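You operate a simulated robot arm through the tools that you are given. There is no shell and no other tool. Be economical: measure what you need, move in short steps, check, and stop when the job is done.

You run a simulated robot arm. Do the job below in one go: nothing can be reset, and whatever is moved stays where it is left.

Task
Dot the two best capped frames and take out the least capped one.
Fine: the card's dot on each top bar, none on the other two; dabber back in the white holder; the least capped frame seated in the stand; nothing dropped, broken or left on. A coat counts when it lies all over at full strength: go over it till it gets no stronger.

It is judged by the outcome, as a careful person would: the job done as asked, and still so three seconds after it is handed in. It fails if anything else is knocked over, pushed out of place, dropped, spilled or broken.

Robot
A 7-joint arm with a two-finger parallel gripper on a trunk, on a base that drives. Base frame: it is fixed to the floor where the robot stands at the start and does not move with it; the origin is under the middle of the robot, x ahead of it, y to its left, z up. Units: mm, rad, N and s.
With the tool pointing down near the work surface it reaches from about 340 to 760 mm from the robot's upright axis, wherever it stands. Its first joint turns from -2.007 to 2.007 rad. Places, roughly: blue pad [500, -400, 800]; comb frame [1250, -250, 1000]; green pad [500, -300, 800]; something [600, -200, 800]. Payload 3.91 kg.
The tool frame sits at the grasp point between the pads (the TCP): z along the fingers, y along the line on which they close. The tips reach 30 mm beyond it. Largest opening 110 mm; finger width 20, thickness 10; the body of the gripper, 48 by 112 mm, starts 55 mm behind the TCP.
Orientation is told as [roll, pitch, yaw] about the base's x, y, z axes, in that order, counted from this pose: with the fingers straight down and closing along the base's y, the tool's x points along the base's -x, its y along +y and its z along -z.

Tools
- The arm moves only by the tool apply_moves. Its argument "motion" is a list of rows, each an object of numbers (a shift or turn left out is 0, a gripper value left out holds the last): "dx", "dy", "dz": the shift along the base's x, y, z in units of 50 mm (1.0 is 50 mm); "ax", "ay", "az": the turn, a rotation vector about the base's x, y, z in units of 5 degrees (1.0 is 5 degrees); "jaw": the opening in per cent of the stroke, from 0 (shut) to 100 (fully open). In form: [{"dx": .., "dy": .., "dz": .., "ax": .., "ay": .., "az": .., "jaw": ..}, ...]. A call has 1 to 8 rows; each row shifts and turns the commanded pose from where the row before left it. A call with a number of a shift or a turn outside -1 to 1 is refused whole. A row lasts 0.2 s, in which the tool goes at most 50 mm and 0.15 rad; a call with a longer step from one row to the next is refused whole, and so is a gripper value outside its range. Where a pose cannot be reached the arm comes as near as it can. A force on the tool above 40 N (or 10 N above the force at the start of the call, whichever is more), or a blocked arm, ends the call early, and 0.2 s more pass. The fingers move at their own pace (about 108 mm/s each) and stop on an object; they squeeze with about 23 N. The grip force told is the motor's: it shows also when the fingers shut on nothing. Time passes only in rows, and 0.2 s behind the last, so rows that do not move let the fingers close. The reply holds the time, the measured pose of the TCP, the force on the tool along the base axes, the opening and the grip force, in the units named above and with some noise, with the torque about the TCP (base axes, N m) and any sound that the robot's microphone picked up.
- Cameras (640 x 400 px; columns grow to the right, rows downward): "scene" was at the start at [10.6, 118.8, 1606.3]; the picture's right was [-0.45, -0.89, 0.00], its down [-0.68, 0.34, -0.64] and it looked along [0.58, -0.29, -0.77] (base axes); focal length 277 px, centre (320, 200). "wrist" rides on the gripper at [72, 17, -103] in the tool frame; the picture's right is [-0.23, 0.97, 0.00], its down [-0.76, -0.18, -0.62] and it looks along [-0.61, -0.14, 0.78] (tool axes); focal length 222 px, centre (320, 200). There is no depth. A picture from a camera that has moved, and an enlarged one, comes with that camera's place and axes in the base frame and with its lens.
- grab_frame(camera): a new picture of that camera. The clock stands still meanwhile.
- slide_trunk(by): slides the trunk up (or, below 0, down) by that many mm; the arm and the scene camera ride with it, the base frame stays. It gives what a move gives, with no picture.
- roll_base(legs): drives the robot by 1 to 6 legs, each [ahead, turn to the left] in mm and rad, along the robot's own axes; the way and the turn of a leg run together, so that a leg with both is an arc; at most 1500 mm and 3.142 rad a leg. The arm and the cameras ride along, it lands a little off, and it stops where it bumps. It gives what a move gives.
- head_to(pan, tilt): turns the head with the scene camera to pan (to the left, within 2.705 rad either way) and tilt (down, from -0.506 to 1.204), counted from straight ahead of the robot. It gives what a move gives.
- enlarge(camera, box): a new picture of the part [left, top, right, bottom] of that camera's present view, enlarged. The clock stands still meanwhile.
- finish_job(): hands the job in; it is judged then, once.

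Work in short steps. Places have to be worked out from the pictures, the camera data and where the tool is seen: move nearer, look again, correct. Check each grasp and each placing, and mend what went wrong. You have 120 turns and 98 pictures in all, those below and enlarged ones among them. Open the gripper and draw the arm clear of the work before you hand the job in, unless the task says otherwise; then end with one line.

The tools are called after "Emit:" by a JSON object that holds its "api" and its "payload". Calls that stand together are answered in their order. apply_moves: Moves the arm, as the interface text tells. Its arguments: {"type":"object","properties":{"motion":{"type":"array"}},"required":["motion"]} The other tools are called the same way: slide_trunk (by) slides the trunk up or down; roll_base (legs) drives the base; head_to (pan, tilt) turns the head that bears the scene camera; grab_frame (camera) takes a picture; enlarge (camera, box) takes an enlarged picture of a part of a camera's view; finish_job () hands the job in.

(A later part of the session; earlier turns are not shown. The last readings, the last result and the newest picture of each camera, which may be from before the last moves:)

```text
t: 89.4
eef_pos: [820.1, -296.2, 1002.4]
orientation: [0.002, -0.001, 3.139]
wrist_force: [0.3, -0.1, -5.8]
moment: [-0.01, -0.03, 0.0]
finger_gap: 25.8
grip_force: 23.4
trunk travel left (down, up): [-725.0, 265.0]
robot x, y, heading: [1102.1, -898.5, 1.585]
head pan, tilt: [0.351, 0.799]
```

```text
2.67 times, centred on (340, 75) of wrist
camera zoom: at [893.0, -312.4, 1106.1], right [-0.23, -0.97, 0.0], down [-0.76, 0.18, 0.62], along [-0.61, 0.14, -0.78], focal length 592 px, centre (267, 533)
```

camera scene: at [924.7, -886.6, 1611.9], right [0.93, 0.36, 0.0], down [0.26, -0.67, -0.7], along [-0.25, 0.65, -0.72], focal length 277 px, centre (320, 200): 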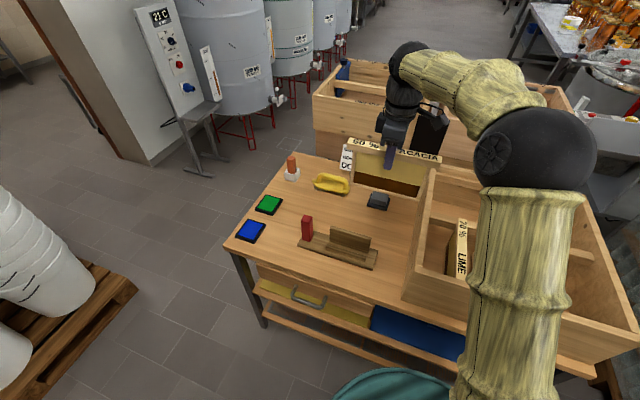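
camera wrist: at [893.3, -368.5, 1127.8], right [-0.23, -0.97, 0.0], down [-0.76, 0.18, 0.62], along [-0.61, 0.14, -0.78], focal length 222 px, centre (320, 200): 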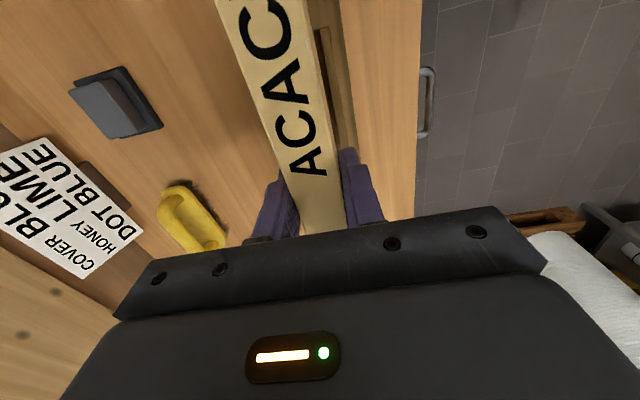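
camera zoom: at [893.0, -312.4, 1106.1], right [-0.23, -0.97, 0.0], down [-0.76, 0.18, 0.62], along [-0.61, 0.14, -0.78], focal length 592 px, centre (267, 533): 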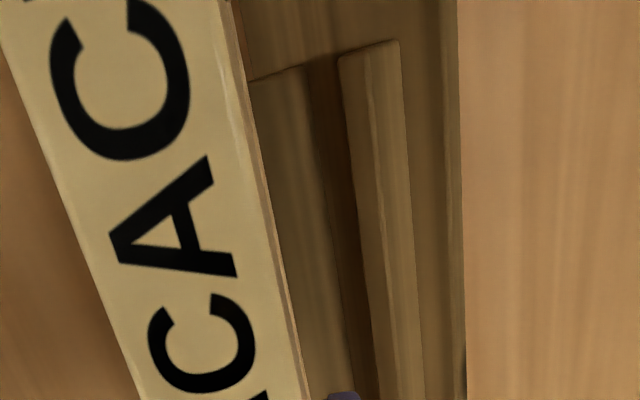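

The picture is ambiguous, so I lift a bit and move the frame further in y for a clearer view of the slot.

Emit:
{"api": "apply_moves", "payload": {"motion": [{"dz": 0.6}, {"dx": 0.8, "dy": 0.3}, {"dx": 0.8, "dy": 0.3}, {}]}}

Emit:
{"api": "enlarge", "payload": {"camera": "wrist", "box": [280, 0, 480, 160]}}

Emit:
{"api": "enlarge", "payload": {"camera": "scene", "box": [290, 200, 400, 275]}}

```text
t: 90.4
eef_pos: [901.7, -265.0, 1034.0]
orientation: [-0.001, 0.0, 3.139]
wrist_force: [-1.1, -0.5, -5.5]
moment: [0.01, 0.02, 0.0]
finger_gap: 26.0
grip_force: 23.0
trunk travel left (down, up): [-725.0, 265.0]
robot x, y, heading: [1103.3, -902.0, 1.582]
head pan, tilt: [0.351, 0.799]
```

```text
2.50 times, centred on (380, 80) of wrist
camera zoom: at [974.3, -282.0, 1138.5], right [-0.23, -0.97, 0.0], down [-0.76, 0.18, 0.62], along [-0.61, 0.14, -0.78], focal length 555 px, centre (170, 500)
```

zoom: 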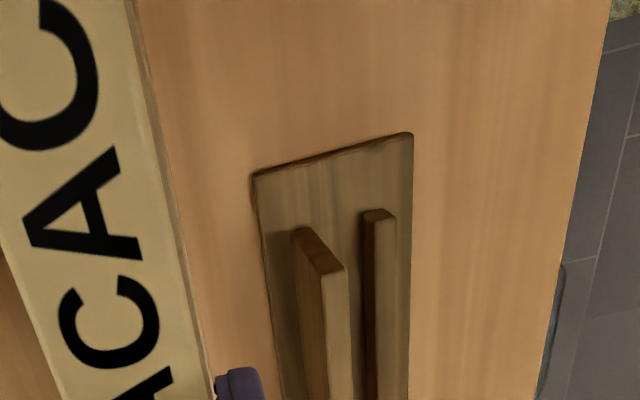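

```text
5.33 times, centred on (345, 238) of scene
camera zoom: at [924.2, -886.6, 1611.8], right [0.93, 0.36, 0.0], down [0.26, -0.67, -0.7], along [-0.25, 0.65, -0.72], focal length 1478 px, centre (187, 0)
```

zoom: 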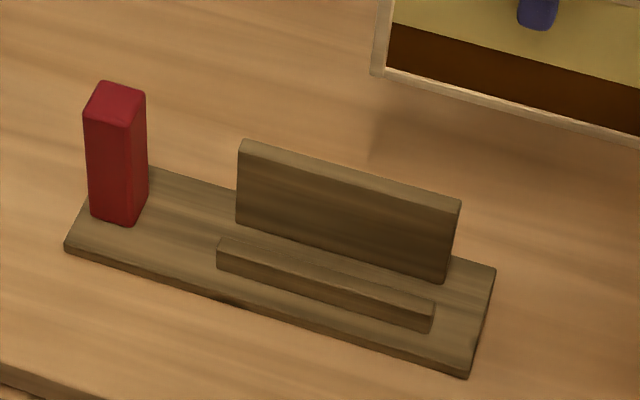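

Clear view: the wall front face is at y≈−342 (top z≈885), the lip inner at y≈−366, and the slot is about 24 wide with its centre at −354. I return over it and lower to just above the floor.

Emit:
{"api": "apply_moves", "payload": {"motion": [{"dx": -0.55, "dy": -0.6}, {"dx": -0.55, "dy": -0.6}, {"dx": -0.53, "dy": -0.58}, {"dz": -0.4}, {"dz": -0.4}, {"dz": -0.4}, {"dz": -0.2}, {}]}}

Emit:
{"api": "enlarge", "payload": {"camera": "scene", "box": [290, 190, 400, 275]}}

```text
t: 92.2
eef_pos: [819.2, -353.6, 963.8]
orientation: [0.0, -0.001, 3.137]
wrist_force: [0.0, -1.2, -4.7]
moment: [-0.02, -0.02, -0.04]
finger_gap: 25.8
grip_force: 23.6
trunk travel left (down, up): [-725.0, 265.0]
robot x, y, heading: [1102.8, -899.7, 1.585]
head pan, tilt: [0.351, 0.799]
```

```text
4.71 times, centred on (345, 232) of scene
camera zoom: at [924.5, -886.7, 1611.9], right [0.93, 0.36, 0.0], down [0.26, -0.67, -0.7], along [-0.25, 0.65, -0.72], focal length 1304 px, centre (202, 47)
```

zoom: 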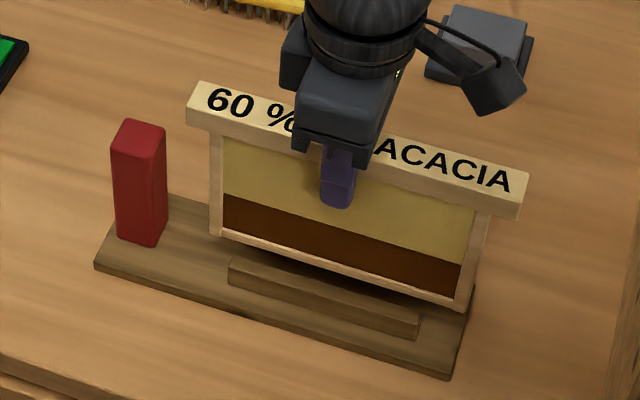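

Alignment looks right. I lower slowly until contact.

Emit:
{"api": "apply_moves", "payload": {"motion": [{"dz": -0.15}, {"dz": -0.15}, {"dz": -0.1}, {"dz": -0.1}, {}]}}

Emit:
{"api": "enlarge", "payload": {"camera": "scene", "box": [290, 190, 400, 275]}}

```text
t: 93.4
eef_pos: [818.8, -354.2, 938.5]
orientation: [0.001, -0.001, 3.138]
wrist_force: [-1.1, -0.5, -4.1]
moment: [-0.03, 0.01, -0.04]
finger_gap: 25.8
grip_force: 22.6
trunk travel left (down, up): [-725.0, 265.0]
robot x, y, heading: [1103.5, -901.6, 1.583]
head pan, tilt: [0.351, 0.799]
```

```text
4.71 times, centred on (345, 232) of scene
camera zoom: at [924.5, -886.7, 1611.9], right [0.93, 0.36, 0.0], down [0.26, -0.67, -0.7], along [-0.25, 0.65, -0.72], focal length 1304 px, centre (202, 47)
```

zoom: 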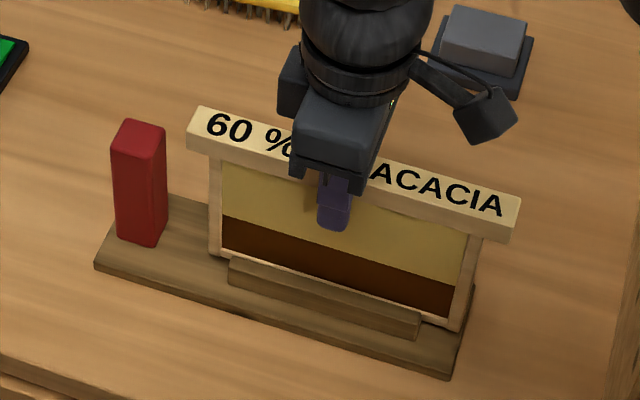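

The frame is inside the slot, behind the lip, with no contact yet. I continue in small steps.

Emit:
{"api": "apply_moves", "payload": {"motion": [{"dz": -0.06}, {"dz": -0.06}, {"dz": -0.06}, {}]}}

```text
t: 94.4
eef_pos: [819.6, -354.6, 930.5]
orientation: [-0.002, -0.002, 3.138]
wrist_force: [0.1, 0.3, 8.5]
moment: [-0.06, -0.7, 0.0]
finger_gap: 25.7
grip_force: 23.6
trunk travel left (down, up): [-725.0, 265.0]
robot x, y, heading: [1104.7, -904.4, 1.584]
head pan, tilt: [0.351, 0.799]
```

Contact with the floor (about 13 N). I open the fingers slightly and let it settle, then check.

Emit:
{"api": "apply_moves", "payload": {"motion": [{"dz": 0.02}, {"jaw": 28}, {"jaw": 28}, {"jaw": 32}, {}]}}

Emit:
{"api": "enlarge", "payload": {"camera": "scene", "box": [290, 190, 400, 275]}}

Emit:
{"api": "grab_frame", "payload": {"camera": "wrist"}}

```text
t: 95.6
eef_pos: [818.7, -354.8, 930.6]
orientation: [0.001, -0.001, 3.138]
wrist_force: [-0.2, 0.6, -0.8]
moment: [0.02, 0.02, 0.02]
finger_gap: 35.3
grip_force: 0.0
trunk travel left (down, up): [-725.0, 265.0]
robot x, y, heading: [1103.4, -902.5, 1.587]
head pan, tilt: [0.351, 0.799]
```

```text
4.71 times, centred on (345, 232) of scene
camera zoom: at [924.8, -887.1, 1611.9], right [0.93, 0.36, 0.0], down [0.26, -0.67, -0.7], along [-0.25, 0.65, -0.72], focal length 1304 px, centre (202, 47)
```

zoom: 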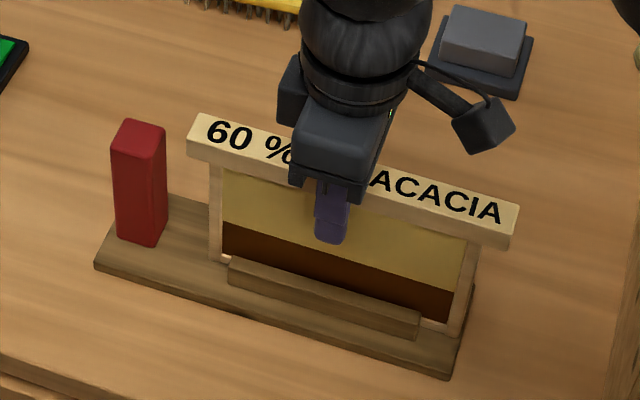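

```text
51 pictures are left
camera wrist: at [891.5, -370.9, 1034.9], right [-0.23, -0.97, 0.0], down [-0.76, 0.18, 0.62], along [-0.61, 0.14, -0.78], focal length 222 px, centre (320, 200)
```

wrist: 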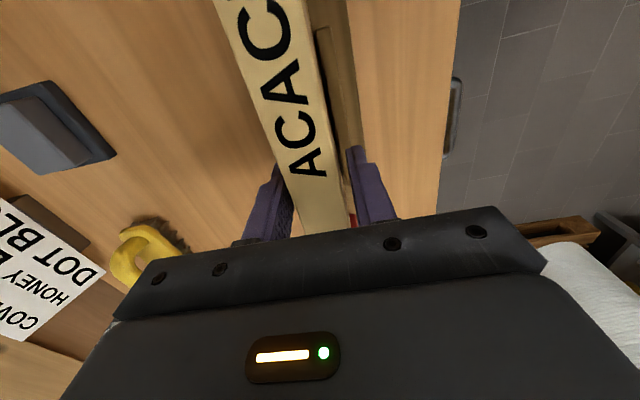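

The frame stands on its own. I open wider and rise clear.

Emit:
{"api": "apply_moves", "payload": {"motion": [{"jaw": 50}, {"dz": 0.3}, {"dz": 0.7}, {"dz": 0.9}, {"dz": 0.9}, {"dz": 0.9}, {"dz": 0.9}, {"dx": 0.6}]}}

Emit:
{"api": "enlarge", "payload": {"camera": "scene", "box": [220, 130, 420, 280]}}

```text
t: 97.4
eef_pos: [851.0, -355.7, 1160.7]
orientation: [0.0, 0.0, 3.137]
wrist_force: [0.3, 0.4, 0.4]
moment: [0.0, 0.01, -0.04]
finger_gap: 55.0
grip_force: 0.1
trunk travel left (down, up): [-725.0, 265.0]
robot x, y, heading: [1106.7, -896.2, 1.586]
head pan, tilt: [0.351, 0.799]
```

```text
2.67 times, centred on (320, 205) of scene
camera zoom: at [926.0, -887.1, 1612.1], right [0.93, 0.36, 0.0], down [0.25, -0.67, -0.7], along [-0.25, 0.65, -0.72], focal length 739 px, centre (320, 187)
```

zoom: 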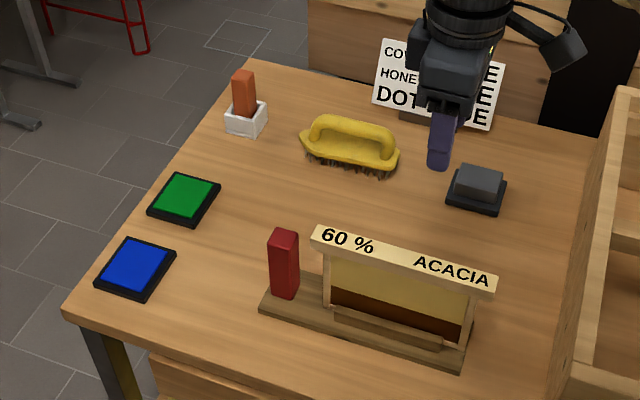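

The frame is seated in the stand. Next is the dabber at about (485, −70), which needs a station at the table's front corner. I retract the arm and turn the wrist back to yaw 90° for the drive.

Emit:
{"api": "apply_moves", "payload": {"motion": [{"dx": 0.8, "dy": -0.4, "az": -1}, {"dx": 0.8, "dy": -0.4, "az": -1}, {"dx": 0.8, "dy": -0.4, "az": -1}, {"dx": 0.8, "dy": -0.45, "az": -1}, {"dx": 0.8, "dy": -0.45, "az": -1}, {"dx": 0.8, "dy": -0.45, "az": -1}, {"dx": 0.8, "dy": -0.45, "az": -1}, {"dx": 0.3, "dy": -0.45, "az": -1}]}}

Emit:
{"api": "apply_moves", "payload": {"motion": [{"az": -1}, {"az": -1}, {"az": -1}, {"az": -1}, {"az": -1}, {"az": -1}, {"az": -1}, {"az": -1}]}}

Emit:
{"api": "roll_base", "payload": {"legs": [[0, 1.56], [950, 0], [0, -1.27], [300, 0]]}}

```text
t: 99.2
eef_pos: [1144.9, -527.8, 1160.6]
orientation: [0.001, -0.002, 2.439]
wrist_force: [0.5, -0.1, 0.4]
moment: [0.0, -0.03, 0.02]
finger_gap: 54.8
grip_force: 0.0
trunk travel left (down, up): [-725.0, 265.0]
robot x, y, heading: [1105.5, -903.5, 1.583]
head pan, tilt: [0.351, 0.799]
```

```text
t: 101.0
eef_pos: [1144.9, -525.6, 1160.9]
orientation: [0.001, 0.0, 1.741]
wrist_force: [-0.3, 0.4, 0.0]
moment: [-0.01, 0.0, -0.03]
finger_gap: 54.8
grip_force: 0.1
trunk travel left (down, up): [-725.0, 265.0]
robot x, y, heading: [1103.0, -899.6, 1.587]
head pan, tilt: [0.351, 0.799]
```

```text
t: 118.7
eef_pos: [-4.6, -243.9, 1159.7]
orientation: [0.002, 0.001, 2.039]
wrist_force: [-0.8, 0.4, 0.3]
moment: [-0.05, 0.02, 0.05]
finger_gap: 55.4
grip_force: 0.0
trunk travel left (down, up): [-725.0, 265.0]
robot x, y, heading: [67.4, -616.2, 1.878]
head pan, tilt: [0.351, 0.799]
```

At (67, −616). I bring the tool over the front of the table near the dabber.

Emit:
{"api": "apply_moves", "payload": {"motion": [{"dx": 0.9, "az": -1}, {"dx": 0.9, "az": -1}, {"dx": 0.9, "az": -1}, {"dx": 0.9, "az": -1}, {"dx": 0.9, "az": -1}, {"dx": 0.9, "az": -0.35}, {"dx": 0.9, "dy": 0.3}, {"dx": 0.9, "dy": 0.3}]}}

Emit:
{"api": "apply_moves", "payload": {"motion": [{"dx": 0.9, "dy": 0.3}, {"dx": 0.9, "dy": 0.3}, {"dx": 0.4, "dy": 0.5}, {"dz": -0.8}, {"dz": -0.8, "jaw": 60}, {}]}}

Emit:
{"api": "grab_frame", "payload": {"camera": "wrist"}}

```text
t: 120.5
eef_pos: [357.0, -217.3, 1161.7]
orientation: [0.0, 0.0, 1.568]
wrist_force: [-0.2, 0.2, 0.0]
moment: [0.02, 0.01, 0.0]
finger_gap: 54.6
grip_force: 0.1
trunk travel left (down, up): [-725.0, 265.0]
robot x, y, heading: [66.4, -615.9, 1.878]
head pan, tilt: [0.351, 0.799]
```

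```text
t: 121.9
eef_pos: [463.9, -160.3, 1082.0]
orientation: [0.003, -0.003, 1.57]
wrist_force: [0.7, -0.4, 0.0]
moment: [0.01, -0.01, -0.01]
finger_gap: 66.2
grip_force: 0.0
trunk travel left (down, up): [-725.0, 265.0]
robot x, y, heading: [63.6, -613.8, 1.878]
head pan, tilt: [0.351, 0.799]
```

```text
49 pictures are left
camera wrist: at [446.6, -232.5, 1186.1], right [-0.97, 0.23, 0.0], down [0.18, 0.76, 0.62], along [0.14, 0.61, -0.78], focal length 222 px, centre (320, 200)
```

wrist: 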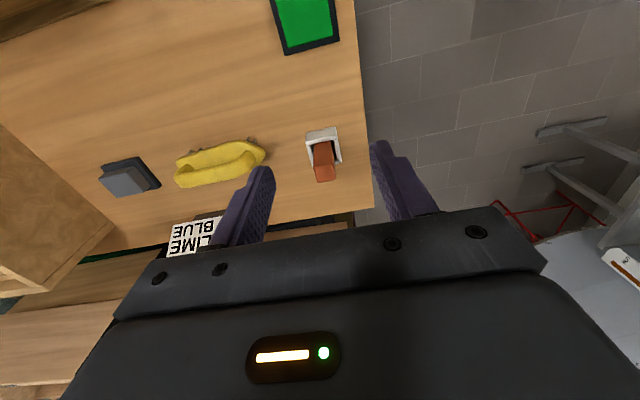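

The dabber is near (483, −70), square to the axes. I move above it and look closer.

Emit:
{"api": "apply_moves", "payload": {"motion": [{"dx": 0.38, "dy": 0.7}, {"dy": 0.8}, {"dy": 0.3, "dz": -0.5}, {"dz": -0.7}, {}]}}

Emit:
{"api": "grab_frame", "payload": {"camera": "wrist"}}

Emit:
{"api": "head_to", "payload": {"pan": -0.75, "tilt": 0.8}}

Emit:
{"api": "grab_frame", "payload": {"camera": "scene"}}

```text
t: 123.1
eef_pos: [483.5, -70.1, 1022.1]
orientation: [-0.001, -0.001, 1.569]
wrist_force: [-0.7, 0.7, 0.9]
moment: [-0.01, -0.04, -0.02]
finger_gap: 66.0
grip_force: 0.1
trunk travel left (down, up): [-725.0, 265.0]
robot x, y, heading: [66.6, -614.3, 1.881]
head pan, tilt: [0.351, 0.799]
```

```text
48 pictures are left
camera wrist: at [467.0, -142.0, 1125.0], right [-0.97, 0.23, 0.0], down [0.18, 0.76, 0.62], along [0.14, 0.61, -0.78], focal length 222 px, centre (320, 200)
```

wrist: 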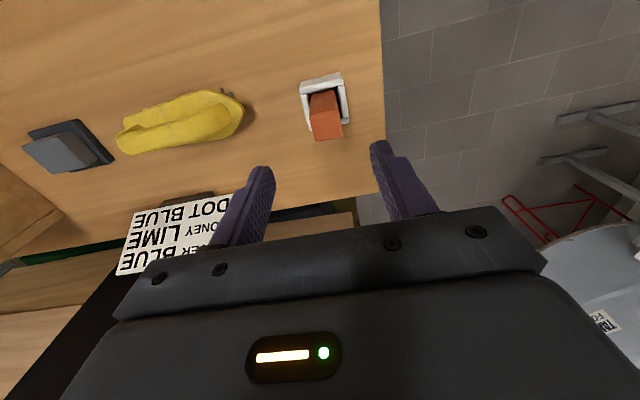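

```text
t: 124.5
eef_pos: [483.9, -69.9, 1020.0]
orientation: [0.001, 0.001, 1.568]
wrist_force: [-0.9, 0.1, -0.1]
moment: [0.01, 0.01, -0.01]
finger_gap: 66.1
grip_force: 0.2
trunk travel left (down, up): [-725.0, 265.0]
robot x, y, heading: [66.0, -613.4, 1.883]
head pan, tilt: [-0.75, 0.799]
```

```text
47 pictures are left
camera scene: at [-26.0, -645.0, 1612.0], right [0.9, -0.43, 0.0], down [-0.31, -0.65, -0.7], along [0.3, 0.63, -0.72], focal length 277 px, centre (320, 200)
```

scene: 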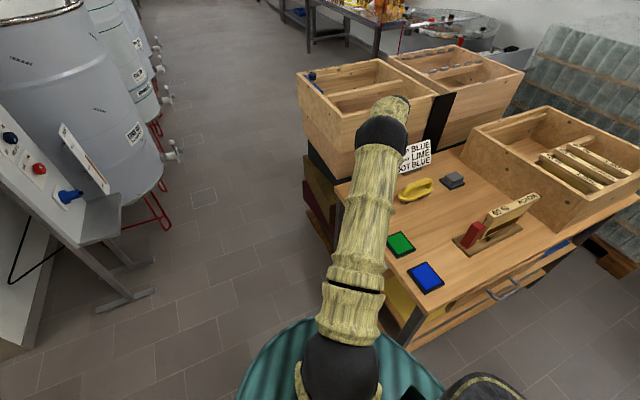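

Dabber top is at about (477.5, −70, 920), 30 mm square. I shift −6 mm in x and descend astride it.

Emit:
{"api": "apply_moves", "payload": {"motion": [{"dx": -0.12, "dz": -0.3}, {"dz": -0.6}, {"dz": -0.7}, {}]}}

Emit:
{"api": "grab_frame", "payload": {"camera": "wrist"}}

```text
t: 125.5
eef_pos: [478.3, -70.8, 941.3]
orientation: [0.001, 0.0, 1.57]
wrist_force: [0.9, 0.5, -0.1]
moment: [-0.03, 0.01, 0.0]
finger_gap: 66.0
grip_force: 0.1
trunk travel left (down, up): [-725.0, 265.0]
robot x, y, heading: [65.6, -613.9, 1.881]
head pan, tilt: [-0.75, 0.799]
```

```text
46 pictures are left
camera wrist: at [461.0, -142.5, 1046.0], right [-0.97, 0.23, 0.0], down [0.18, 0.76, 0.62], along [0.14, 0.61, -0.78], focal length 222 px, centre (320, 200)
```

wrist: 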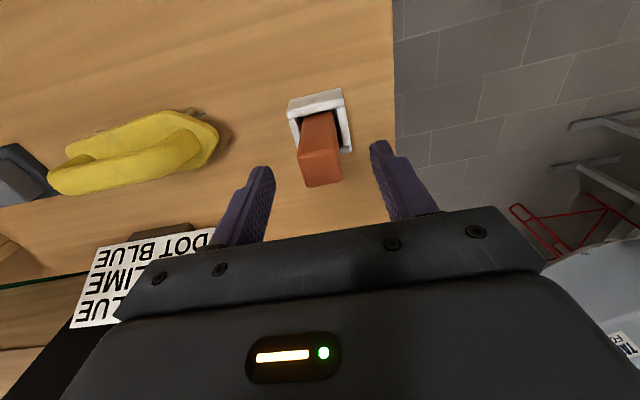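

Well centred. I descend to z≈898 and close.

Emit:
{"api": "apply_moves", "payload": {"motion": [{"dz": -0.43}, {"dz": -0.43}, {"jaw": 0}, {"jaw": 0}, {"jaw": 0}]}}

Emit:
{"api": "grab_frame", "payload": {"camera": "wrist"}}

```text
t: 126.7
eef_pos: [478.7, -71.3, 898.0]
orientation: [0.0, -0.002, 1.569]
wrist_force: [1.2, -0.4, 0.4]
moment: [-0.02, -0.03, 0.03]
finger_gap: 29.2
grip_force: 23.4
trunk travel left (down, up): [-725.0, 265.0]
robot x, y, heading: [65.0, -619.3, 1.884]
head pan, tilt: [-0.75, 0.799]
```

```text
45 pictures are left
camera wrist: at [461.6, -142.5, 1001.6], right [-0.97, 0.23, 0.0], down [0.18, 0.76, 0.62], along [0.14, 0.61, -0.78], focal length 222 px, centre (320, 200)
```

wrist: 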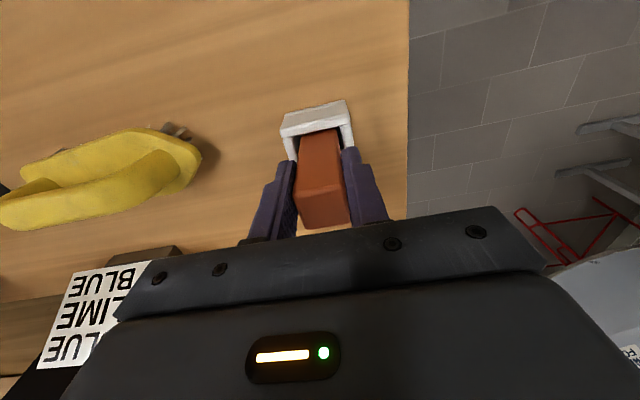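

Gripped at 29 mm; the pick pose is (478.7, −71.3, 898). I lift straight up and look.

Emit:
{"api": "apply_moves", "payload": {"motion": [{"dz": 0.3}, {"dz": 0.6}, {"dz": 0.8}, {"dz": 0.8}, {}]}}

Emit:
{"api": "grab_frame", "payload": {"camera": "wrist"}}

Emit:
{"api": "enlarge", "payload": {"camera": "scene", "box": [320, 80, 480, 300]}}

```text
t: 127.8
eef_pos: [478.8, -68.1, 1022.4]
orientation: [0.0, 0.0, 1.568]
wrist_force: [-0.3, -0.7, -1.2]
moment: [0.0, 0.02, -0.02]
finger_gap: 29.6
grip_force: 23.1
trunk travel left (down, up): [-725.0, 265.0]
robot x, y, heading: [63.4, -614.0, 1.876]
head pan, tilt: [-0.75, 0.799]
```

```text
44 pictures are left
camera wrist: at [462.1, -140.5, 1126.6], right [-0.97, 0.23, 0.0], down [0.18, 0.76, 0.62], along [0.14, 0.61, -0.78], focal length 222 px, centre (320, 200)
```

wrist: 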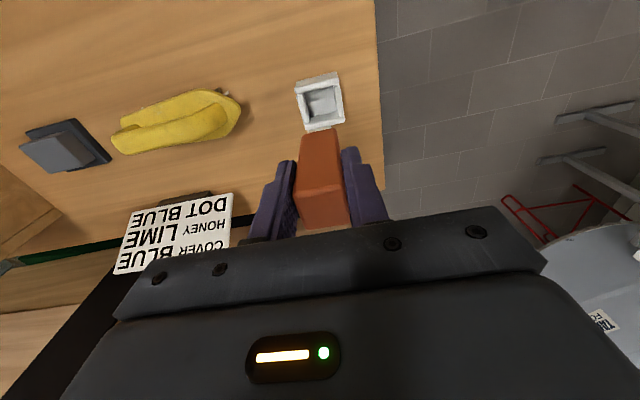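

```text
1.82 times, centred on (400, 190) of scene
camera zoom: at [-25.7, -644.8, 1612.0], right [0.9, -0.43, 0.0], down [-0.31, -0.65, -0.7], along [0.3, 0.63, -0.72], focal length 504 px, centre (174, 218)
```

zoom: 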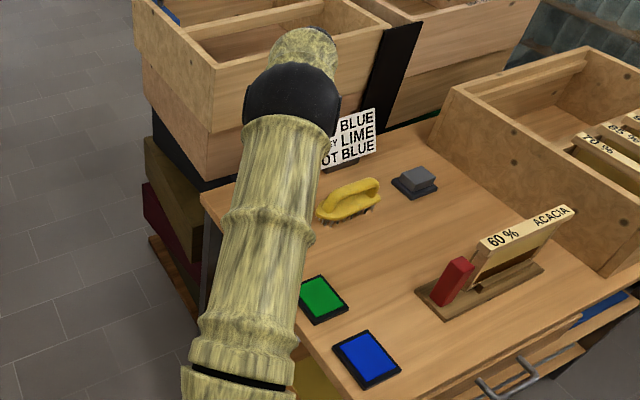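

The dabber is clear of the holder. I retract over the blue pad and measure the pad on the way.

Emit:
{"api": "apply_moves", "payload": {"motion": [{"dz": 0.5, "dy": -0.6}, {"dz": 0.5, "dy": -0.7}, {"dy": -0.9}, {"dy": -0.9}, {"dy": -0.9}, {"dy": -0.9}, {"dy": -0.9}, {"dy": -0.9}]}}

Emit:
{"api": "grab_frame", "payload": {"camera": "wrist"}}

```text
t: 129.7
eef_pos: [478.0, -407.7, 1074.8]
orientation: [0.001, -0.003, 1.57]
wrist_force: [0.8, 0.2, -0.4]
moment: [-0.01, 0.0, 0.02]
finger_gap: 29.6
grip_force: 23.3
trunk travel left (down, up): [-725.0, 265.0]
robot x, y, heading: [67.2, -615.1, 1.879]
head pan, tilt: [-0.75, 0.799]
```

```text
42 pictures are left
camera wrist: at [461.0, -479.4, 1179.0], right [-0.97, 0.23, 0.0], down [0.18, 0.76, 0.62], along [0.14, 0.61, -0.78], focal length 222 px, centre (320, 200)
```

wrist: 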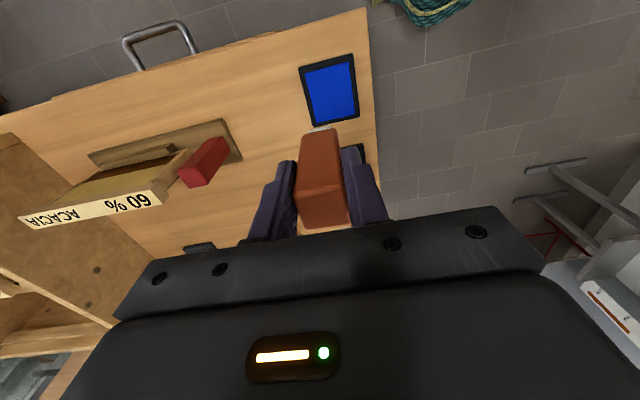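

The blue pad centre is at about (461, −397). Now I back off and drive to the side station near (960, −890) with the dabber held.

Emit:
{"api": "roll_base", "payload": {"legs": [[-300, 0], [0, -1.88], [800, 0], [0, 1.57]]}}

Emit:
{"api": "head_to", "payload": {"pan": 0.2, "tilt": 0.8}}

Emit:
{"api": "grab_frame", "payload": {"camera": "scene"}}

```text
t: 148.5
eef_pos: [1409.2, -821.2, 1075.6]
orientation: [0.001, -0.002, 1.247]
wrist_force: [0.8, -0.4, -0.9]
moment: [-0.02, 0.03, -0.02]
finger_gap: 29.4
grip_force: 22.6
trunk travel left (down, up): [-725.0, 265.0]
robot x, y, heading: [952.6, -889.6, 1.559]
head pan, tilt: [-0.75, 0.799]
```

```text
t: 149.7
eef_pos: [1408.2, -821.3, 1075.4]
orientation: [0.0, 0.001, 1.248]
wrist_force: [1.1, -0.5, 0.5]
moment: [-0.02, 0.0, 0.01]
finger_gap: 29.6
grip_force: 23.0
trunk travel left (down, up): [-725.0, 265.0]
robot x, y, heading: [952.0, -889.5, 1.557]
head pan, tilt: [0.201, 0.799]
```

```text
41 pictures are left
camera scene: at [783.6, -867.0, 1612.0], right [0.98, 0.19, 0.0], down [0.13, -0.7, -0.7], along [-0.13, 0.69, -0.72], focal length 277 px, centre (320, 200)
```

scene: 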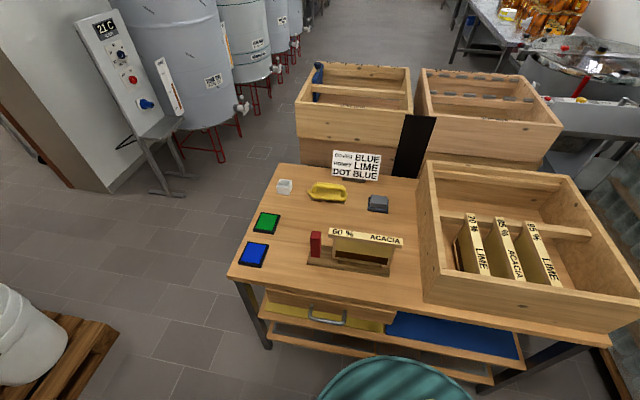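

All in view. I swing the arm around front of the robot towards the blue pad, keeping high.

Emit:
{"api": "apply_moves", "payload": {"motion": [{"dx": -0.49, "dy": 0.8, "az": 0.62}, {"dx": -0.49, "dy": 0.8, "az": 0.62}, {"dx": -0.49, "dy": 0.8, "az": 0.62}, {"dx": -0.49, "dy": 0.8, "az": 0.62}, {"dx": -0.49, "dy": 0.8, "az": 0.62}, {"dx": -0.49, "dy": 0.8, "az": 0.6}, {"dx": -0.9, "dy": 0.4}, {"dx": -0.9, "dy": 0.4}]}}

Emit:
{"api": "apply_moves", "payload": {"motion": [{"dx": -0.9, "dy": 0.3}, {"dx": -0.9, "dy": 0.3}, {"dx": -0.95, "dy": 0.2}, {"dx": -0.98}, {"dx": -0.98}, {"dx": -0.98}, {"dx": -0.98}, {"dx": -0.98}]}}

Emit:
{"api": "apply_moves", "payload": {"motion": [{"dx": -0.9, "dy": 0.2}, {"dx": -0.9, "dy": 0.2}, {"dx": -0.9, "dy": 0.2}, {"dx": -0.9, "dy": 0.2}, {"dx": -0.9, "dy": 0.2}, {}]}}

```text
t: 151.5
eef_pos: [1169.8, -542.5, 1074.2]
orientation: [-0.001, 0.0, 1.567]
wrist_force: [-0.6, -1.1, -0.8]
moment: [-0.02, -0.01, 0.03]
finger_gap: 29.5
grip_force: 22.7
trunk travel left (down, up): [-725.0, 265.0]
robot x, y, heading: [947.6, -887.9, 1.561]
head pan, tilt: [0.201, 0.799]
```

```text
t: 153.3
eef_pos: [787.6, -500.6, 1077.3]
orientation: [-0.002, -0.003, 1.569]
wrist_force: [-0.9, 0.3, 0.0]
moment: [-0.03, -0.01, -0.01]
finger_gap: 29.5
grip_force: 22.8
trunk travel left (down, up): [-725.0, 265.0]
robot x, y, heading: [949.9, -892.7, 1.56]
head pan, tilt: [0.201, 0.799]
```

```text
t: 154.7
eef_pos: [563.4, -450.7, 1077.4]
orientation: [-0.001, 0.001, 1.568]
wrist_force: [-0.4, 0.5, -0.2]
moment: [-0.01, -0.01, -0.05]
finger_gap: 29.7
grip_force: 23.2
trunk travel left (down, up): [-725.0, 265.0]
robot x, y, heading: [953.2, -890.5, 1.558]
head pan, tilt: [0.201, 0.799]
```

Next I go over the pad and lower partway to check.

Emit:
{"api": "apply_moves", "payload": {"motion": [{"dx": -0.7, "dy": 0.36}, {"dx": -0.7, "dy": 0.36}, {"dx": -0.64, "dy": 0.36}, {"dz": -0.8}, {"dz": -0.8}, {"dz": -0.8}, {}]}}

Emit:
{"api": "enlarge", "payload": {"camera": "scene", "box": [220, 170, 320, 280]}}

Emit:
{"api": "grab_frame", "payload": {"camera": "wrist"}}

```text
t: 156.3
eef_pos: [460.6, -395.8, 952.7]
orientation: [-0.002, 0.001, 1.571]
wrist_force: [0.2, -0.4, -1.8]
moment: [-0.02, 0.01, -0.02]
finger_gap: 29.4
grip_force: 23.1
trunk travel left (down, up): [-725.0, 265.0]
robot x, y, heading: [951.5, -890.6, 1.56]
head pan, tilt: [0.201, 0.799]
```

```text
3.64 times, centred on (270, 225) of scene
camera zoom: at [783.3, -867.0, 1612.0], right [0.98, 0.19, 0.0], down [0.13, -0.7, -0.7], along [-0.13, 0.69, -0.72], focal length 1007 px, centre (502, 109)
```

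zoom: 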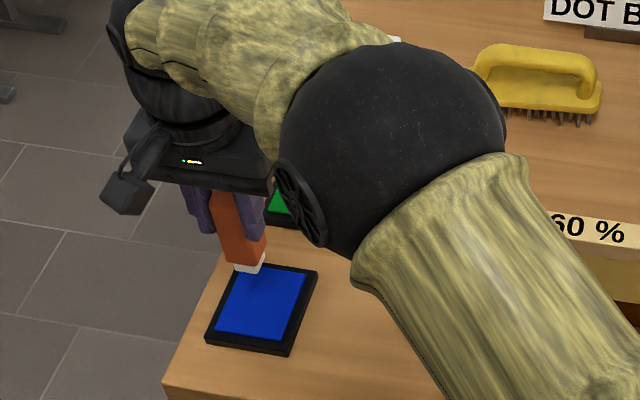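

```text
39 pictures are left
camera wrist: at [443.6, -467.6, 1057.9], right [-0.97, 0.23, 0.0], down [0.18, 0.76, 0.62], along [0.14, 0.61, -0.78], focal length 222 px, centre (320, 200)
```

wrist: 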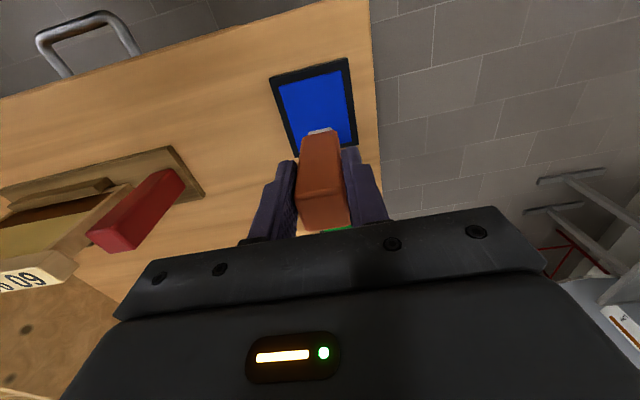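

The dabber's white tip is over the pad centre. I lower until contact.

Emit:
{"api": "apply_moves", "payload": {"motion": [{"dz": -0.4}, {"dz": -0.3}, {"dz": -0.1}, {"dz": -0.1}, {}]}}

```text
t: 157.5
eef_pos: [460.3, -396.9, 908.7]
orientation: [-0.002, -0.001, 1.571]
wrist_force: [0.3, -0.6, -0.9]
moment: [-0.01, 0.01, 0.0]
finger_gap: 29.1
grip_force: 23.4
trunk travel left (down, up): [-725.0, 265.0]
robot x, y, heading: [951.2, -887.1, 1.555]
head pan, tilt: [0.201, 0.799]
```

Emit:
{"api": "apply_moves", "payload": {"motion": [{"dz": -0.06}, {"dz": -0.06}, {"dz": -0.06}, {}]}}

```text
t: 158.5
eef_pos: [462.9, -397.5, 904.5]
orientation: [0.007, -0.006, 1.572]
wrist_force: [0.3, 0.3, 21.9]
moment: [0.19, -0.12, 0.0]
finger_gap: 29.4
grip_force: 23.2
trunk travel left (down, up): [-725.0, 265.0]
robot x, y, heading: [949.6, -888.5, 1.557]
head pan, tilt: [0.201, 0.799]
```

Contact at TCP z≈905, pressing 22 N. I hold briefly, then lift and check the tip.

Emit:
{"api": "apply_moves", "payload": {"motion": [{"dz": 0.04}, {}, {"dz": 0.3}, {"dz": 0.7}, {"dz": 0.8}, {"dz": 0.8}, {}]}}

Emit:
{"api": "enlarge", "payload": {"camera": "scene", "box": [220, 170, 320, 280]}}

```text
t: 160.1
eef_pos: [461.0, -398.0, 1031.9]
orientation: [-0.001, -0.001, 1.57]
wrist_force: [0.1, -0.1, 0.1]
moment: [-0.02, -0.01, -0.03]
finger_gap: 29.3
grip_force: 23.3
trunk travel left (down, up): [-725.0, 265.0]
robot x, y, heading: [951.1, -890.7, 1.557]
head pan, tilt: [0.201, 0.799]
```

```text
3.64 times, centred on (270, 225) of scene
camera zoom: at [782.9, -866.6, 1611.9], right [0.98, 0.19, 0.0], down [0.13, -0.7, -0.7], along [-0.13, 0.68, -0.72], focal length 1007 px, centre (502, 109)
```

zoom: 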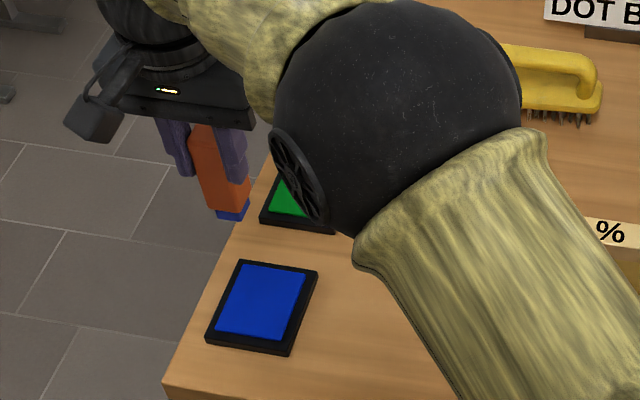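

The tip is blue. I raise and carry the dabber over to the 95 % bar.

Emit:
{"api": "apply_moves", "payload": {"motion": [{"dz": 0.8}, {"dz": 0.8}, {"dz": 0.8}, {"dx": 0.95}, {"dx": 0.95}, {"dx": 0.95}, {"dx": 0.95}, {"dx": 0.95}]}}

Emit:
{"api": "apply_moves", "payload": {"motion": [{"dx": 0.95}, {"dx": 0.95}, {"dx": 0.95}, {"dx": 0.95}, {"dx": 0.95}, {"dx": 0.95}, {"dx": 0.95}, {"dx": 0.95}]}}

Emit:
{"api": "apply_moves", "payload": {"motion": [{"dx": 0.9, "dy": 0.3}, {"dx": 0.9, "dy": 0.35}, {"dx": 0.9, "dy": 0.4}, {"dx": 0.9, "dy": 0.4}, {"dx": 0.8}, {}]}}

Emit:
{"api": "grab_frame", "payload": {"camera": "wrist"}}

```text
t: 161.9
eef_pos: [698.5, -397.6, 1151.8]
orientation: [0.0, 0.0, 1.571]
wrist_force: [-0.6, 0.4, 0.2]
moment: [-0.01, -0.01, 0.02]
finger_gap: 29.4
grip_force: 22.9
trunk travel left (down, up): [-725.0, 265.0]
robot x, y, heading: [949.4, -891.7, 1.555]
head pan, tilt: [0.201, 0.799]
```

```text
t: 163.7
eef_pos: [1081.0, -393.7, 1153.3]
orientation: [0.001, -0.001, 1.57]
wrist_force: [1.3, -0.2, 0.6]
moment: [-0.01, -0.01, -0.03]
finger_gap: 29.5
grip_force: 22.2
trunk travel left (down, up): [-725.0, 265.0]
robot x, y, heading: [949.8, -886.2, 1.555]
head pan, tilt: [0.201, 0.799]
```

```text
t: 165.1
eef_pos: [1300.0, -325.0, 1153.8]
orientation: [0.0, 0.0, 1.57]
wrist_force: [-0.4, 0.6, -0.9]
moment: [0.0, 0.0, -0.02]
finger_gap: 29.4
grip_force: 22.4
trunk travel left (down, up): [-725.0, 265.0]
robot x, y, heading: [947.1, -887.4, 1.559]
head pan, tilt: [0.201, 0.799]
```

```text
37 pictures are left
camera wrist: at [1282.5, -398.1, 1258.4], right [-0.97, 0.23, 0.0], down [0.18, 0.76, 0.62], along [0.14, 0.61, -0.78], focal length 222 px, centre (320, 200)
```

wrist: 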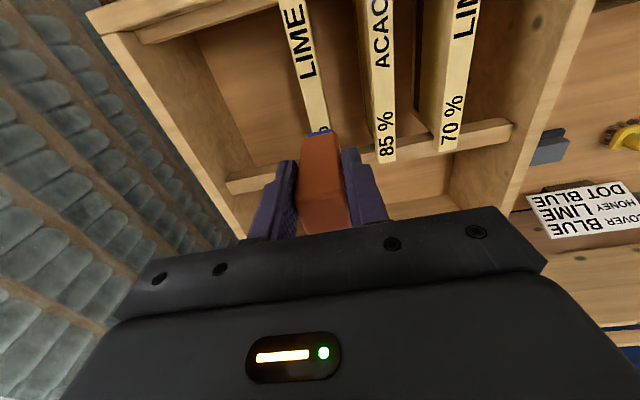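

Bar 95 appears at x≈1306. I lower closer to align precisely.

Emit:
{"api": "apply_moves", "payload": {"motion": [{"dx": 0.08, "dz": -0.6}, {"dz": -0.7}, {}]}}

Emit:
{"api": "enlarge", "payload": {"camera": "wrist", "box": [230, 0, 430, 240]}}

Emit:
{"api": "head_to", "payload": {"pan": -0.35, "tilt": 0.75}}

Emit:
{"api": "grab_frame", "payload": {"camera": "scene"}}

```text
t: 165.9
eef_pos: [1304.5, -325.2, 1087.2]
orientation: [0.0, -0.001, 1.57]
wrist_force: [0.1, 0.7, -0.9]
moment: [0.0, 0.0, 0.02]
finger_gap: 29.7
grip_force: 23.2
trunk travel left (down, up): [-725.0, 265.0]
robot x, y, heading: [949.8, -887.0, 1.558]
head pan, tilt: [0.201, 0.799]
```

```text
1.67 times, centred on (330, 120) of wrist
camera zoom: at [1286.6, -396.9, 1192.6], right [-0.97, 0.23, 0.0], down [0.18, 0.76, 0.62], along [0.14, 0.61, -0.78], focal length 370 px, centre (303, 333)
```

zoom: 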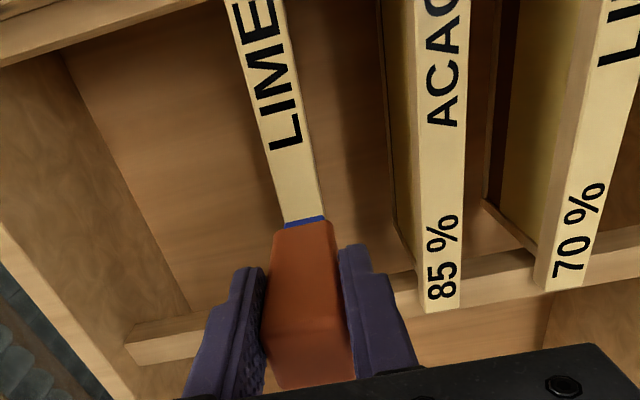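

```text
t: 166.9
eef_pos: [1303.3, -323.9, 1087.8]
orientation: [0.0, 0.001, 1.57]
wrist_force: [-0.4, 0.8, -0.7]
moment: [0.01, 0.0, 0.01]
finger_gap: 29.4
grip_force: 23.0
trunk travel left (down, up): [-725.0, 265.0]
robot x, y, heading: [950.8, -890.2, 1.556]
head pan, tilt: [-0.351, 0.75]
```

```text
35 pictures are left
camera scene: at [827.9, -868.6, 1615.9], right [0.93, -0.36, 0.0], down [-0.24, -0.64, -0.73], along [0.26, 0.68, -0.68], focal length 277 px, centre (320, 200)
```

scene: 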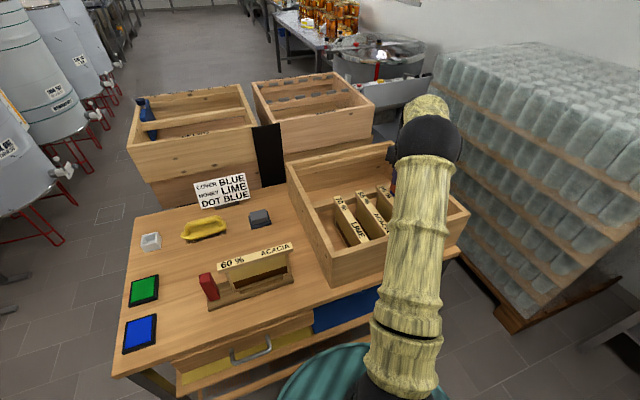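

The tip is about 2 mm low in x relative to the bar. I shift +2 in x and +15 in y (centre of the blank space), then descend to contact.

Emit:
{"api": "apply_moves", "payload": {"motion": [{"dx": 0.04, "dy": 0.3, "dz": -0.3}, {"dz": -0.2}, {"dz": -0.1}, {}]}}

Emit:
{"api": "enlarge", "payload": {"camera": "wrist", "box": [230, 0, 430, 240]}}

```text
t: 167.9
eef_pos: [1305.1, -308.7, 1058.3]
orientation: [0.002, 0.0, 1.572]
wrist_force: [0.3, 0.2, -0.6]
moment: [-0.03, -0.01, 0.02]
finger_gap: 29.3
grip_force: 23.2
trunk travel left (down, up): [-725.0, 265.0]
robot x, y, heading: [948.2, -888.8, 1.557]
head pan, tilt: [-0.351, 0.75]
```

```text
1.67 times, centred on (330, 120) of wrist
camera zoom: at [1287.9, -381.2, 1162.7], right [-0.97, 0.23, 0.0], down [0.18, 0.76, 0.62], along [0.14, 0.61, -0.78], focal length 370 px, centre (303, 333)
```

zoom: 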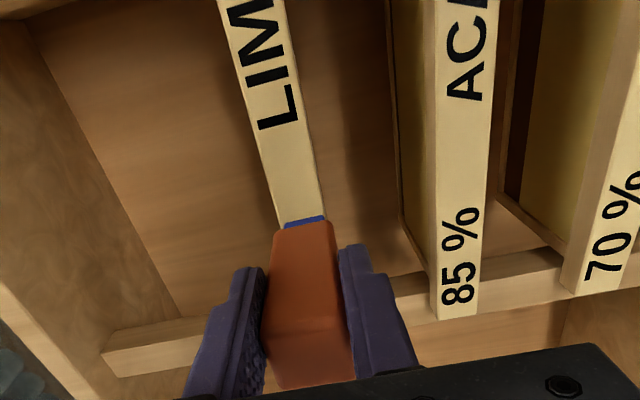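

The tip is nearly centred; I shift +1.5 mm in x and press gently.

Emit:
{"api": "apply_moves", "payload": {"motion": [{"dx": 0.03, "dz": -0.06}, {"dz": -0.06}, {}]}}

Emit:
{"api": "apply_moves", "payload": {"motion": [{"dz": -0.05}, {"dz": -0.04}, {}]}}

```text
t: 168.7
eef_pos: [1307.5, -309.9, 1051.7]
orientation: [0.001, 0.001, 1.569]
wrist_force: [0.3, -0.3, 2.2]
moment: [0.0, 0.0, 0.03]
finger_gap: 29.4
grip_force: 23.1
trunk travel left (down, up): [-725.0, 265.0]
robot x, y, heading: [952.0, -890.6, 1.558]
head pan, tilt: [-0.351, 0.75]
```

```text
t: 169.5
eef_pos: [1306.1, -311.6, 1049.9]
orientation: [-0.001, -0.006, 1.568]
wrist_force: [0.3, 1.6, 21.8]
moment: [0.16, 0.01, -0.02]
finger_gap: 29.7
grip_force: 22.8
trunk travel left (down, up): [-725.0, 265.0]
robot x, y, heading: [949.0, -889.3, 1.553]
head pan, tilt: [-0.351, 0.75]
```

Pressed at 22 N. I lift and move +y so the dot becomes visible.

Emit:
{"api": "apply_moves", "payload": {"motion": [{"dz": 0.1}, {"dz": 0.6}, {"dy": 0.8}, {"dy": 0.4}, {}]}}

Emit:
{"api": "enlarge", "payload": {"camera": "wrist", "box": [230, 0, 430, 240]}}

```text
t: 170.7
eef_pos: [1305.7, -250.9, 1081.0]
orientation: [0.0, 0.001, 1.57]
wrist_force: [-0.2, 0.0, 0.1]
moment: [0.04, -0.02, -0.02]
finger_gap: 29.2
grip_force: 23.2
trunk travel left (down, up): [-725.0, 265.0]
robot x, y, heading: [947.6, -889.5, 1.559]
head pan, tilt: [-0.351, 0.75]
```

```text
1.67 times, centred on (330, 120) of wrist
camera zoom: at [1288.4, -322.1, 1185.1], right [-0.97, 0.23, 0.0], down [0.18, 0.76, 0.62], along [0.14, 0.61, -0.78], focal length 370 px, centre (303, 333)
```

zoom: 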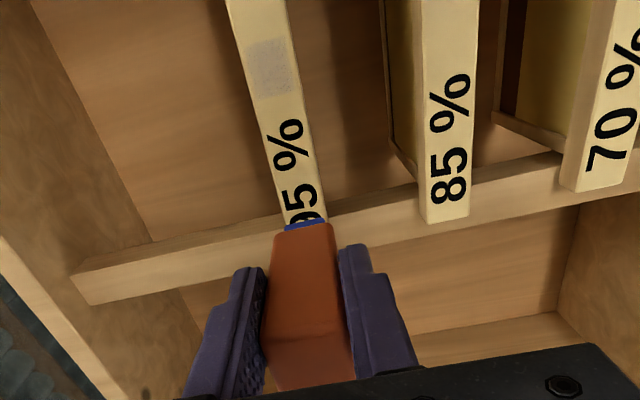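

A faint dot landed well on the bar. I go back and press it several more times.

Emit:
{"api": "apply_moves", "payload": {"motion": [{"dy": -0.8}, {"dy": -0.4}, {"dz": -0.5}, {"dz": -0.2}, {"dz": 0.2}, {"dz": -0.2}, {"dz": 0.2}, {"dz": -0.2}]}}

Emit:
{"api": "apply_moves", "payload": {"motion": [{"dz": 0.2}, {"dz": -0.2}, {"dz": 0.2}, {"dz": 0.5}, {"dy": 0.8}, {"dy": 0.4}, {}]}}

Emit:
{"api": "enlarge", "payload": {"camera": "wrist", "box": [230, 0, 430, 240]}}

```text
t: 172.5
eef_pos: [1307.4, -312.0, 1050.5]
orientation: [-0.001, -0.005, 1.57]
wrist_force: [0.0, -2.3, 14.9]
moment: [-0.07, 0.13, 0.01]
finger_gap: 29.5
grip_force: 23.1
trunk travel left (down, up): [-725.0, 265.0]
robot x, y, heading: [949.7, -887.4, 1.555]
head pan, tilt: [-0.351, 0.75]
```

```text
t: 174.1
eef_pos: [1307.7, -250.1, 1081.7]
orientation: [0.0, 0.0, 1.571]
wrist_force: [0.9, 0.3, -0.2]
moment: [0.0, -0.02, 0.0]
finger_gap: 29.5
grip_force: 23.1
trunk travel left (down, up): [-725.0, 265.0]
robot x, y, heading: [948.7, -890.1, 1.557]
head pan, tilt: [-0.351, 0.75]
```

```text
1.67 times, centred on (330, 120) of wrist
camera zoom: at [1290.1, -321.4, 1186.5], right [-0.97, 0.23, 0.0], down [0.18, 0.76, 0.62], along [0.14, 0.61, -0.78], focal length 370 px, centre (303, 333)
```

zoom: 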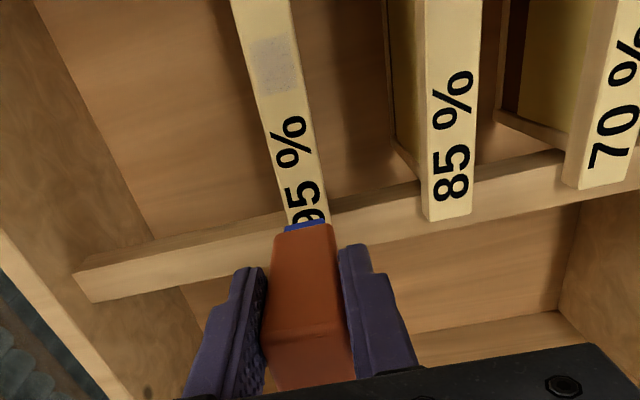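

No stronger from quick presses. I try one longer, firmer press to see whether dwell matters.

Emit:
{"api": "apply_moves", "payload": {"motion": [{"dy": -0.8}, {"dy": -0.4}, {"dz": -0.5}, {"dz": -0.22}, {"dz": -0.02}, {}, {}, {}]}}

Emit:
{"api": "apply_moves", "payload": {"motion": [{}, {}, {}, {"dz": 0.24}, {"dz": 0.5}, {"dy": 0.8}, {"dy": 0.4}, {}]}}

Emit:
{"api": "enlarge", "payload": {"camera": "wrist", "box": [230, 0, 430, 240]}}

```text
t: 175.9
eef_pos: [1306.4, -312.2, 1047.9]
orientation: [-0.002, -0.004, 1.57]
wrist_force: [4.7, 1.4, 22.1]
moment: [0.15, -0.19, -0.05]
finger_gap: 29.8
grip_force: 22.9
trunk travel left (down, up): [-725.0, 265.0]
robot x, y, heading: [953.2, -887.7, 1.559]
head pan, tilt: [-0.351, 0.75]
```

```text
t: 177.7
eef_pos: [1306.7, -248.5, 1081.8]
orientation: [-0.001, -0.001, 1.571]
wrist_force: [0.0, 0.7, -1.3]
moment: [0.02, 0.02, 0.02]
finger_gap: 29.2
grip_force: 23.4
trunk travel left (down, up): [-725.0, 265.0]
robot x, y, heading: [950.9, -888.6, 1.552]
head pan, tilt: [-0.351, 0.75]
```

```text
1.67 times, centred on (330, 120) of wrist
camera zoom: at [1288.9, -321.7, 1186.2], right [-0.97, 0.23, 0.0], down [0.18, 0.76, 0.62], along [0.14, 0.61, -0.78], focal length 370 px, centre (303, 333)
```

zoom: 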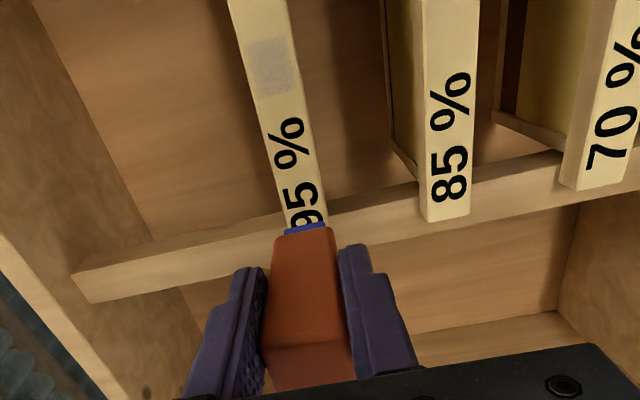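

Dwell doesn't help. I try the 85 % bar with the remaining ink, to learn whether the load is spent; it needs a dot anyway.

Emit:
{"api": "apply_moves", "payload": {"motion": [{"dz": 0.3, "dx": -0.4}, {"dx": -0.9, "dy": -0.3}, {"dx": -0.44, "dy": -0.8}, {"dz": -0.5}, {}]}}

Emit:
{"api": "enlarge", "payload": {"camera": "wrist", "box": [230, 0, 430, 240]}}

```text
t: 178.9
eef_pos: [1219.6, -305.0, 1072.4]
orientation: [0.001, -0.001, 1.571]
wrist_force: [-0.1, 0.0, -0.2]
moment: [0.02, 0.01, -0.01]
finger_gap: 29.6
grip_force: 23.2
trunk travel left (down, up): [-725.0, 265.0]
robot x, y, heading: [950.0, -887.7, 1.558]
head pan, tilt: [-0.351, 0.75]
```

```text
1.67 times, centred on (330, 120) of wrist
camera zoom: at [1201.6, -377.4, 1177.0], right [-0.97, 0.23, 0.0], down [0.18, 0.76, 0.62], along [0.14, 0.61, -0.78], focal length 370 px, centre (303, 333)
```

zoom: 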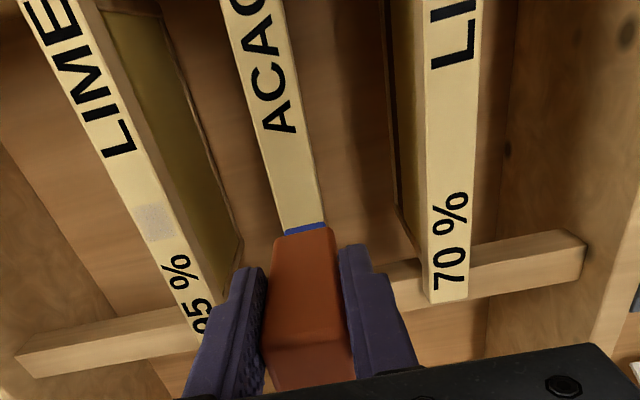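

Nearly centred; +1 mm in x and press.

Emit:
{"api": "apply_moves", "payload": {"motion": [{"dx": 0.02, "dz": -0.3}, {"dz": -0.14}, {"dz": -0.04}, {}]}}

```text
t: 179.9
eef_pos: [1221.1, -304.7, 1048.6]
orientation: [0.0, 0.0, 1.57]
wrist_force: [-1.1, 0.2, 0.5]
moment: [-0.02, 0.02, 0.0]
finger_gap: 29.5
grip_force: 22.9
trunk travel left (down, up): [-725.0, 265.0]
robot x, y, heading: [951.8, -887.2, 1.556]
head pan, tilt: [-0.351, 0.75]
```

Emit:
{"api": "apply_moves", "payload": {"motion": [{"dz": -0.04}, {"dz": -0.04}, {}]}}

Emit:
{"api": "apply_moves", "payload": {"motion": [{"dz": 0.12}, {"dz": 0.6}, {"dy": 0.8}, {"dy": 0.4}, {}]}}

Emit:
{"api": "enlarge", "payload": {"camera": "wrist", "box": [230, 0, 430, 240]}}

```text
t: 180.7
eef_pos: [1220.4, -305.5, 1047.6]
orientation: [-0.003, -0.008, 1.571]
wrist_force: [1.1, 3.9, 20.9]
moment: [0.35, -0.03, -0.03]
finger_gap: 29.7
grip_force: 22.7
trunk travel left (down, up): [-725.0, 265.0]
robot x, y, heading: [951.9, -888.6, 1.555]
head pan, tilt: [-0.351, 0.75]
```

```text
t: 181.9
eef_pos: [1222.8, -244.5, 1079.4]
orientation: [0.0, -0.001, 1.569]
wrist_force: [0.9, -0.1, -0.8]
moment: [0.01, -0.03, 0.05]
finger_gap: 29.3
grip_force: 22.7
trunk travel left (down, up): [-725.0, 265.0]
robot x, y, heading: [950.4, -887.7, 1.56]
head pan, tilt: [-0.351, 0.75]
```

```text
1.67 times, centred on (330, 120) of wrist
camera zoom: at [1204.1, -316.6, 1183.2], right [-0.97, 0.23, 0.0], down [0.18, 0.76, 0.62], along [0.14, 0.61, -0.78], focal length 370 px, centre (303, 333)
```

zoom: 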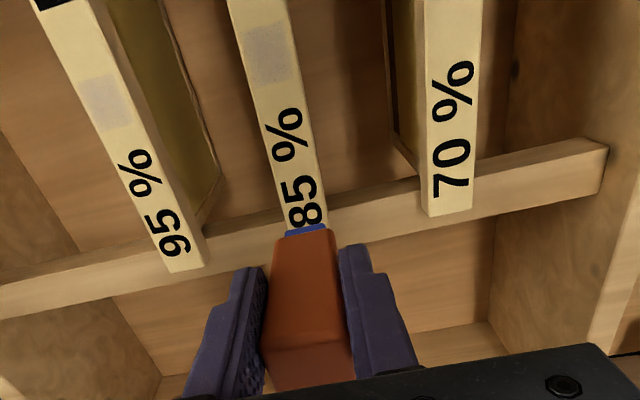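

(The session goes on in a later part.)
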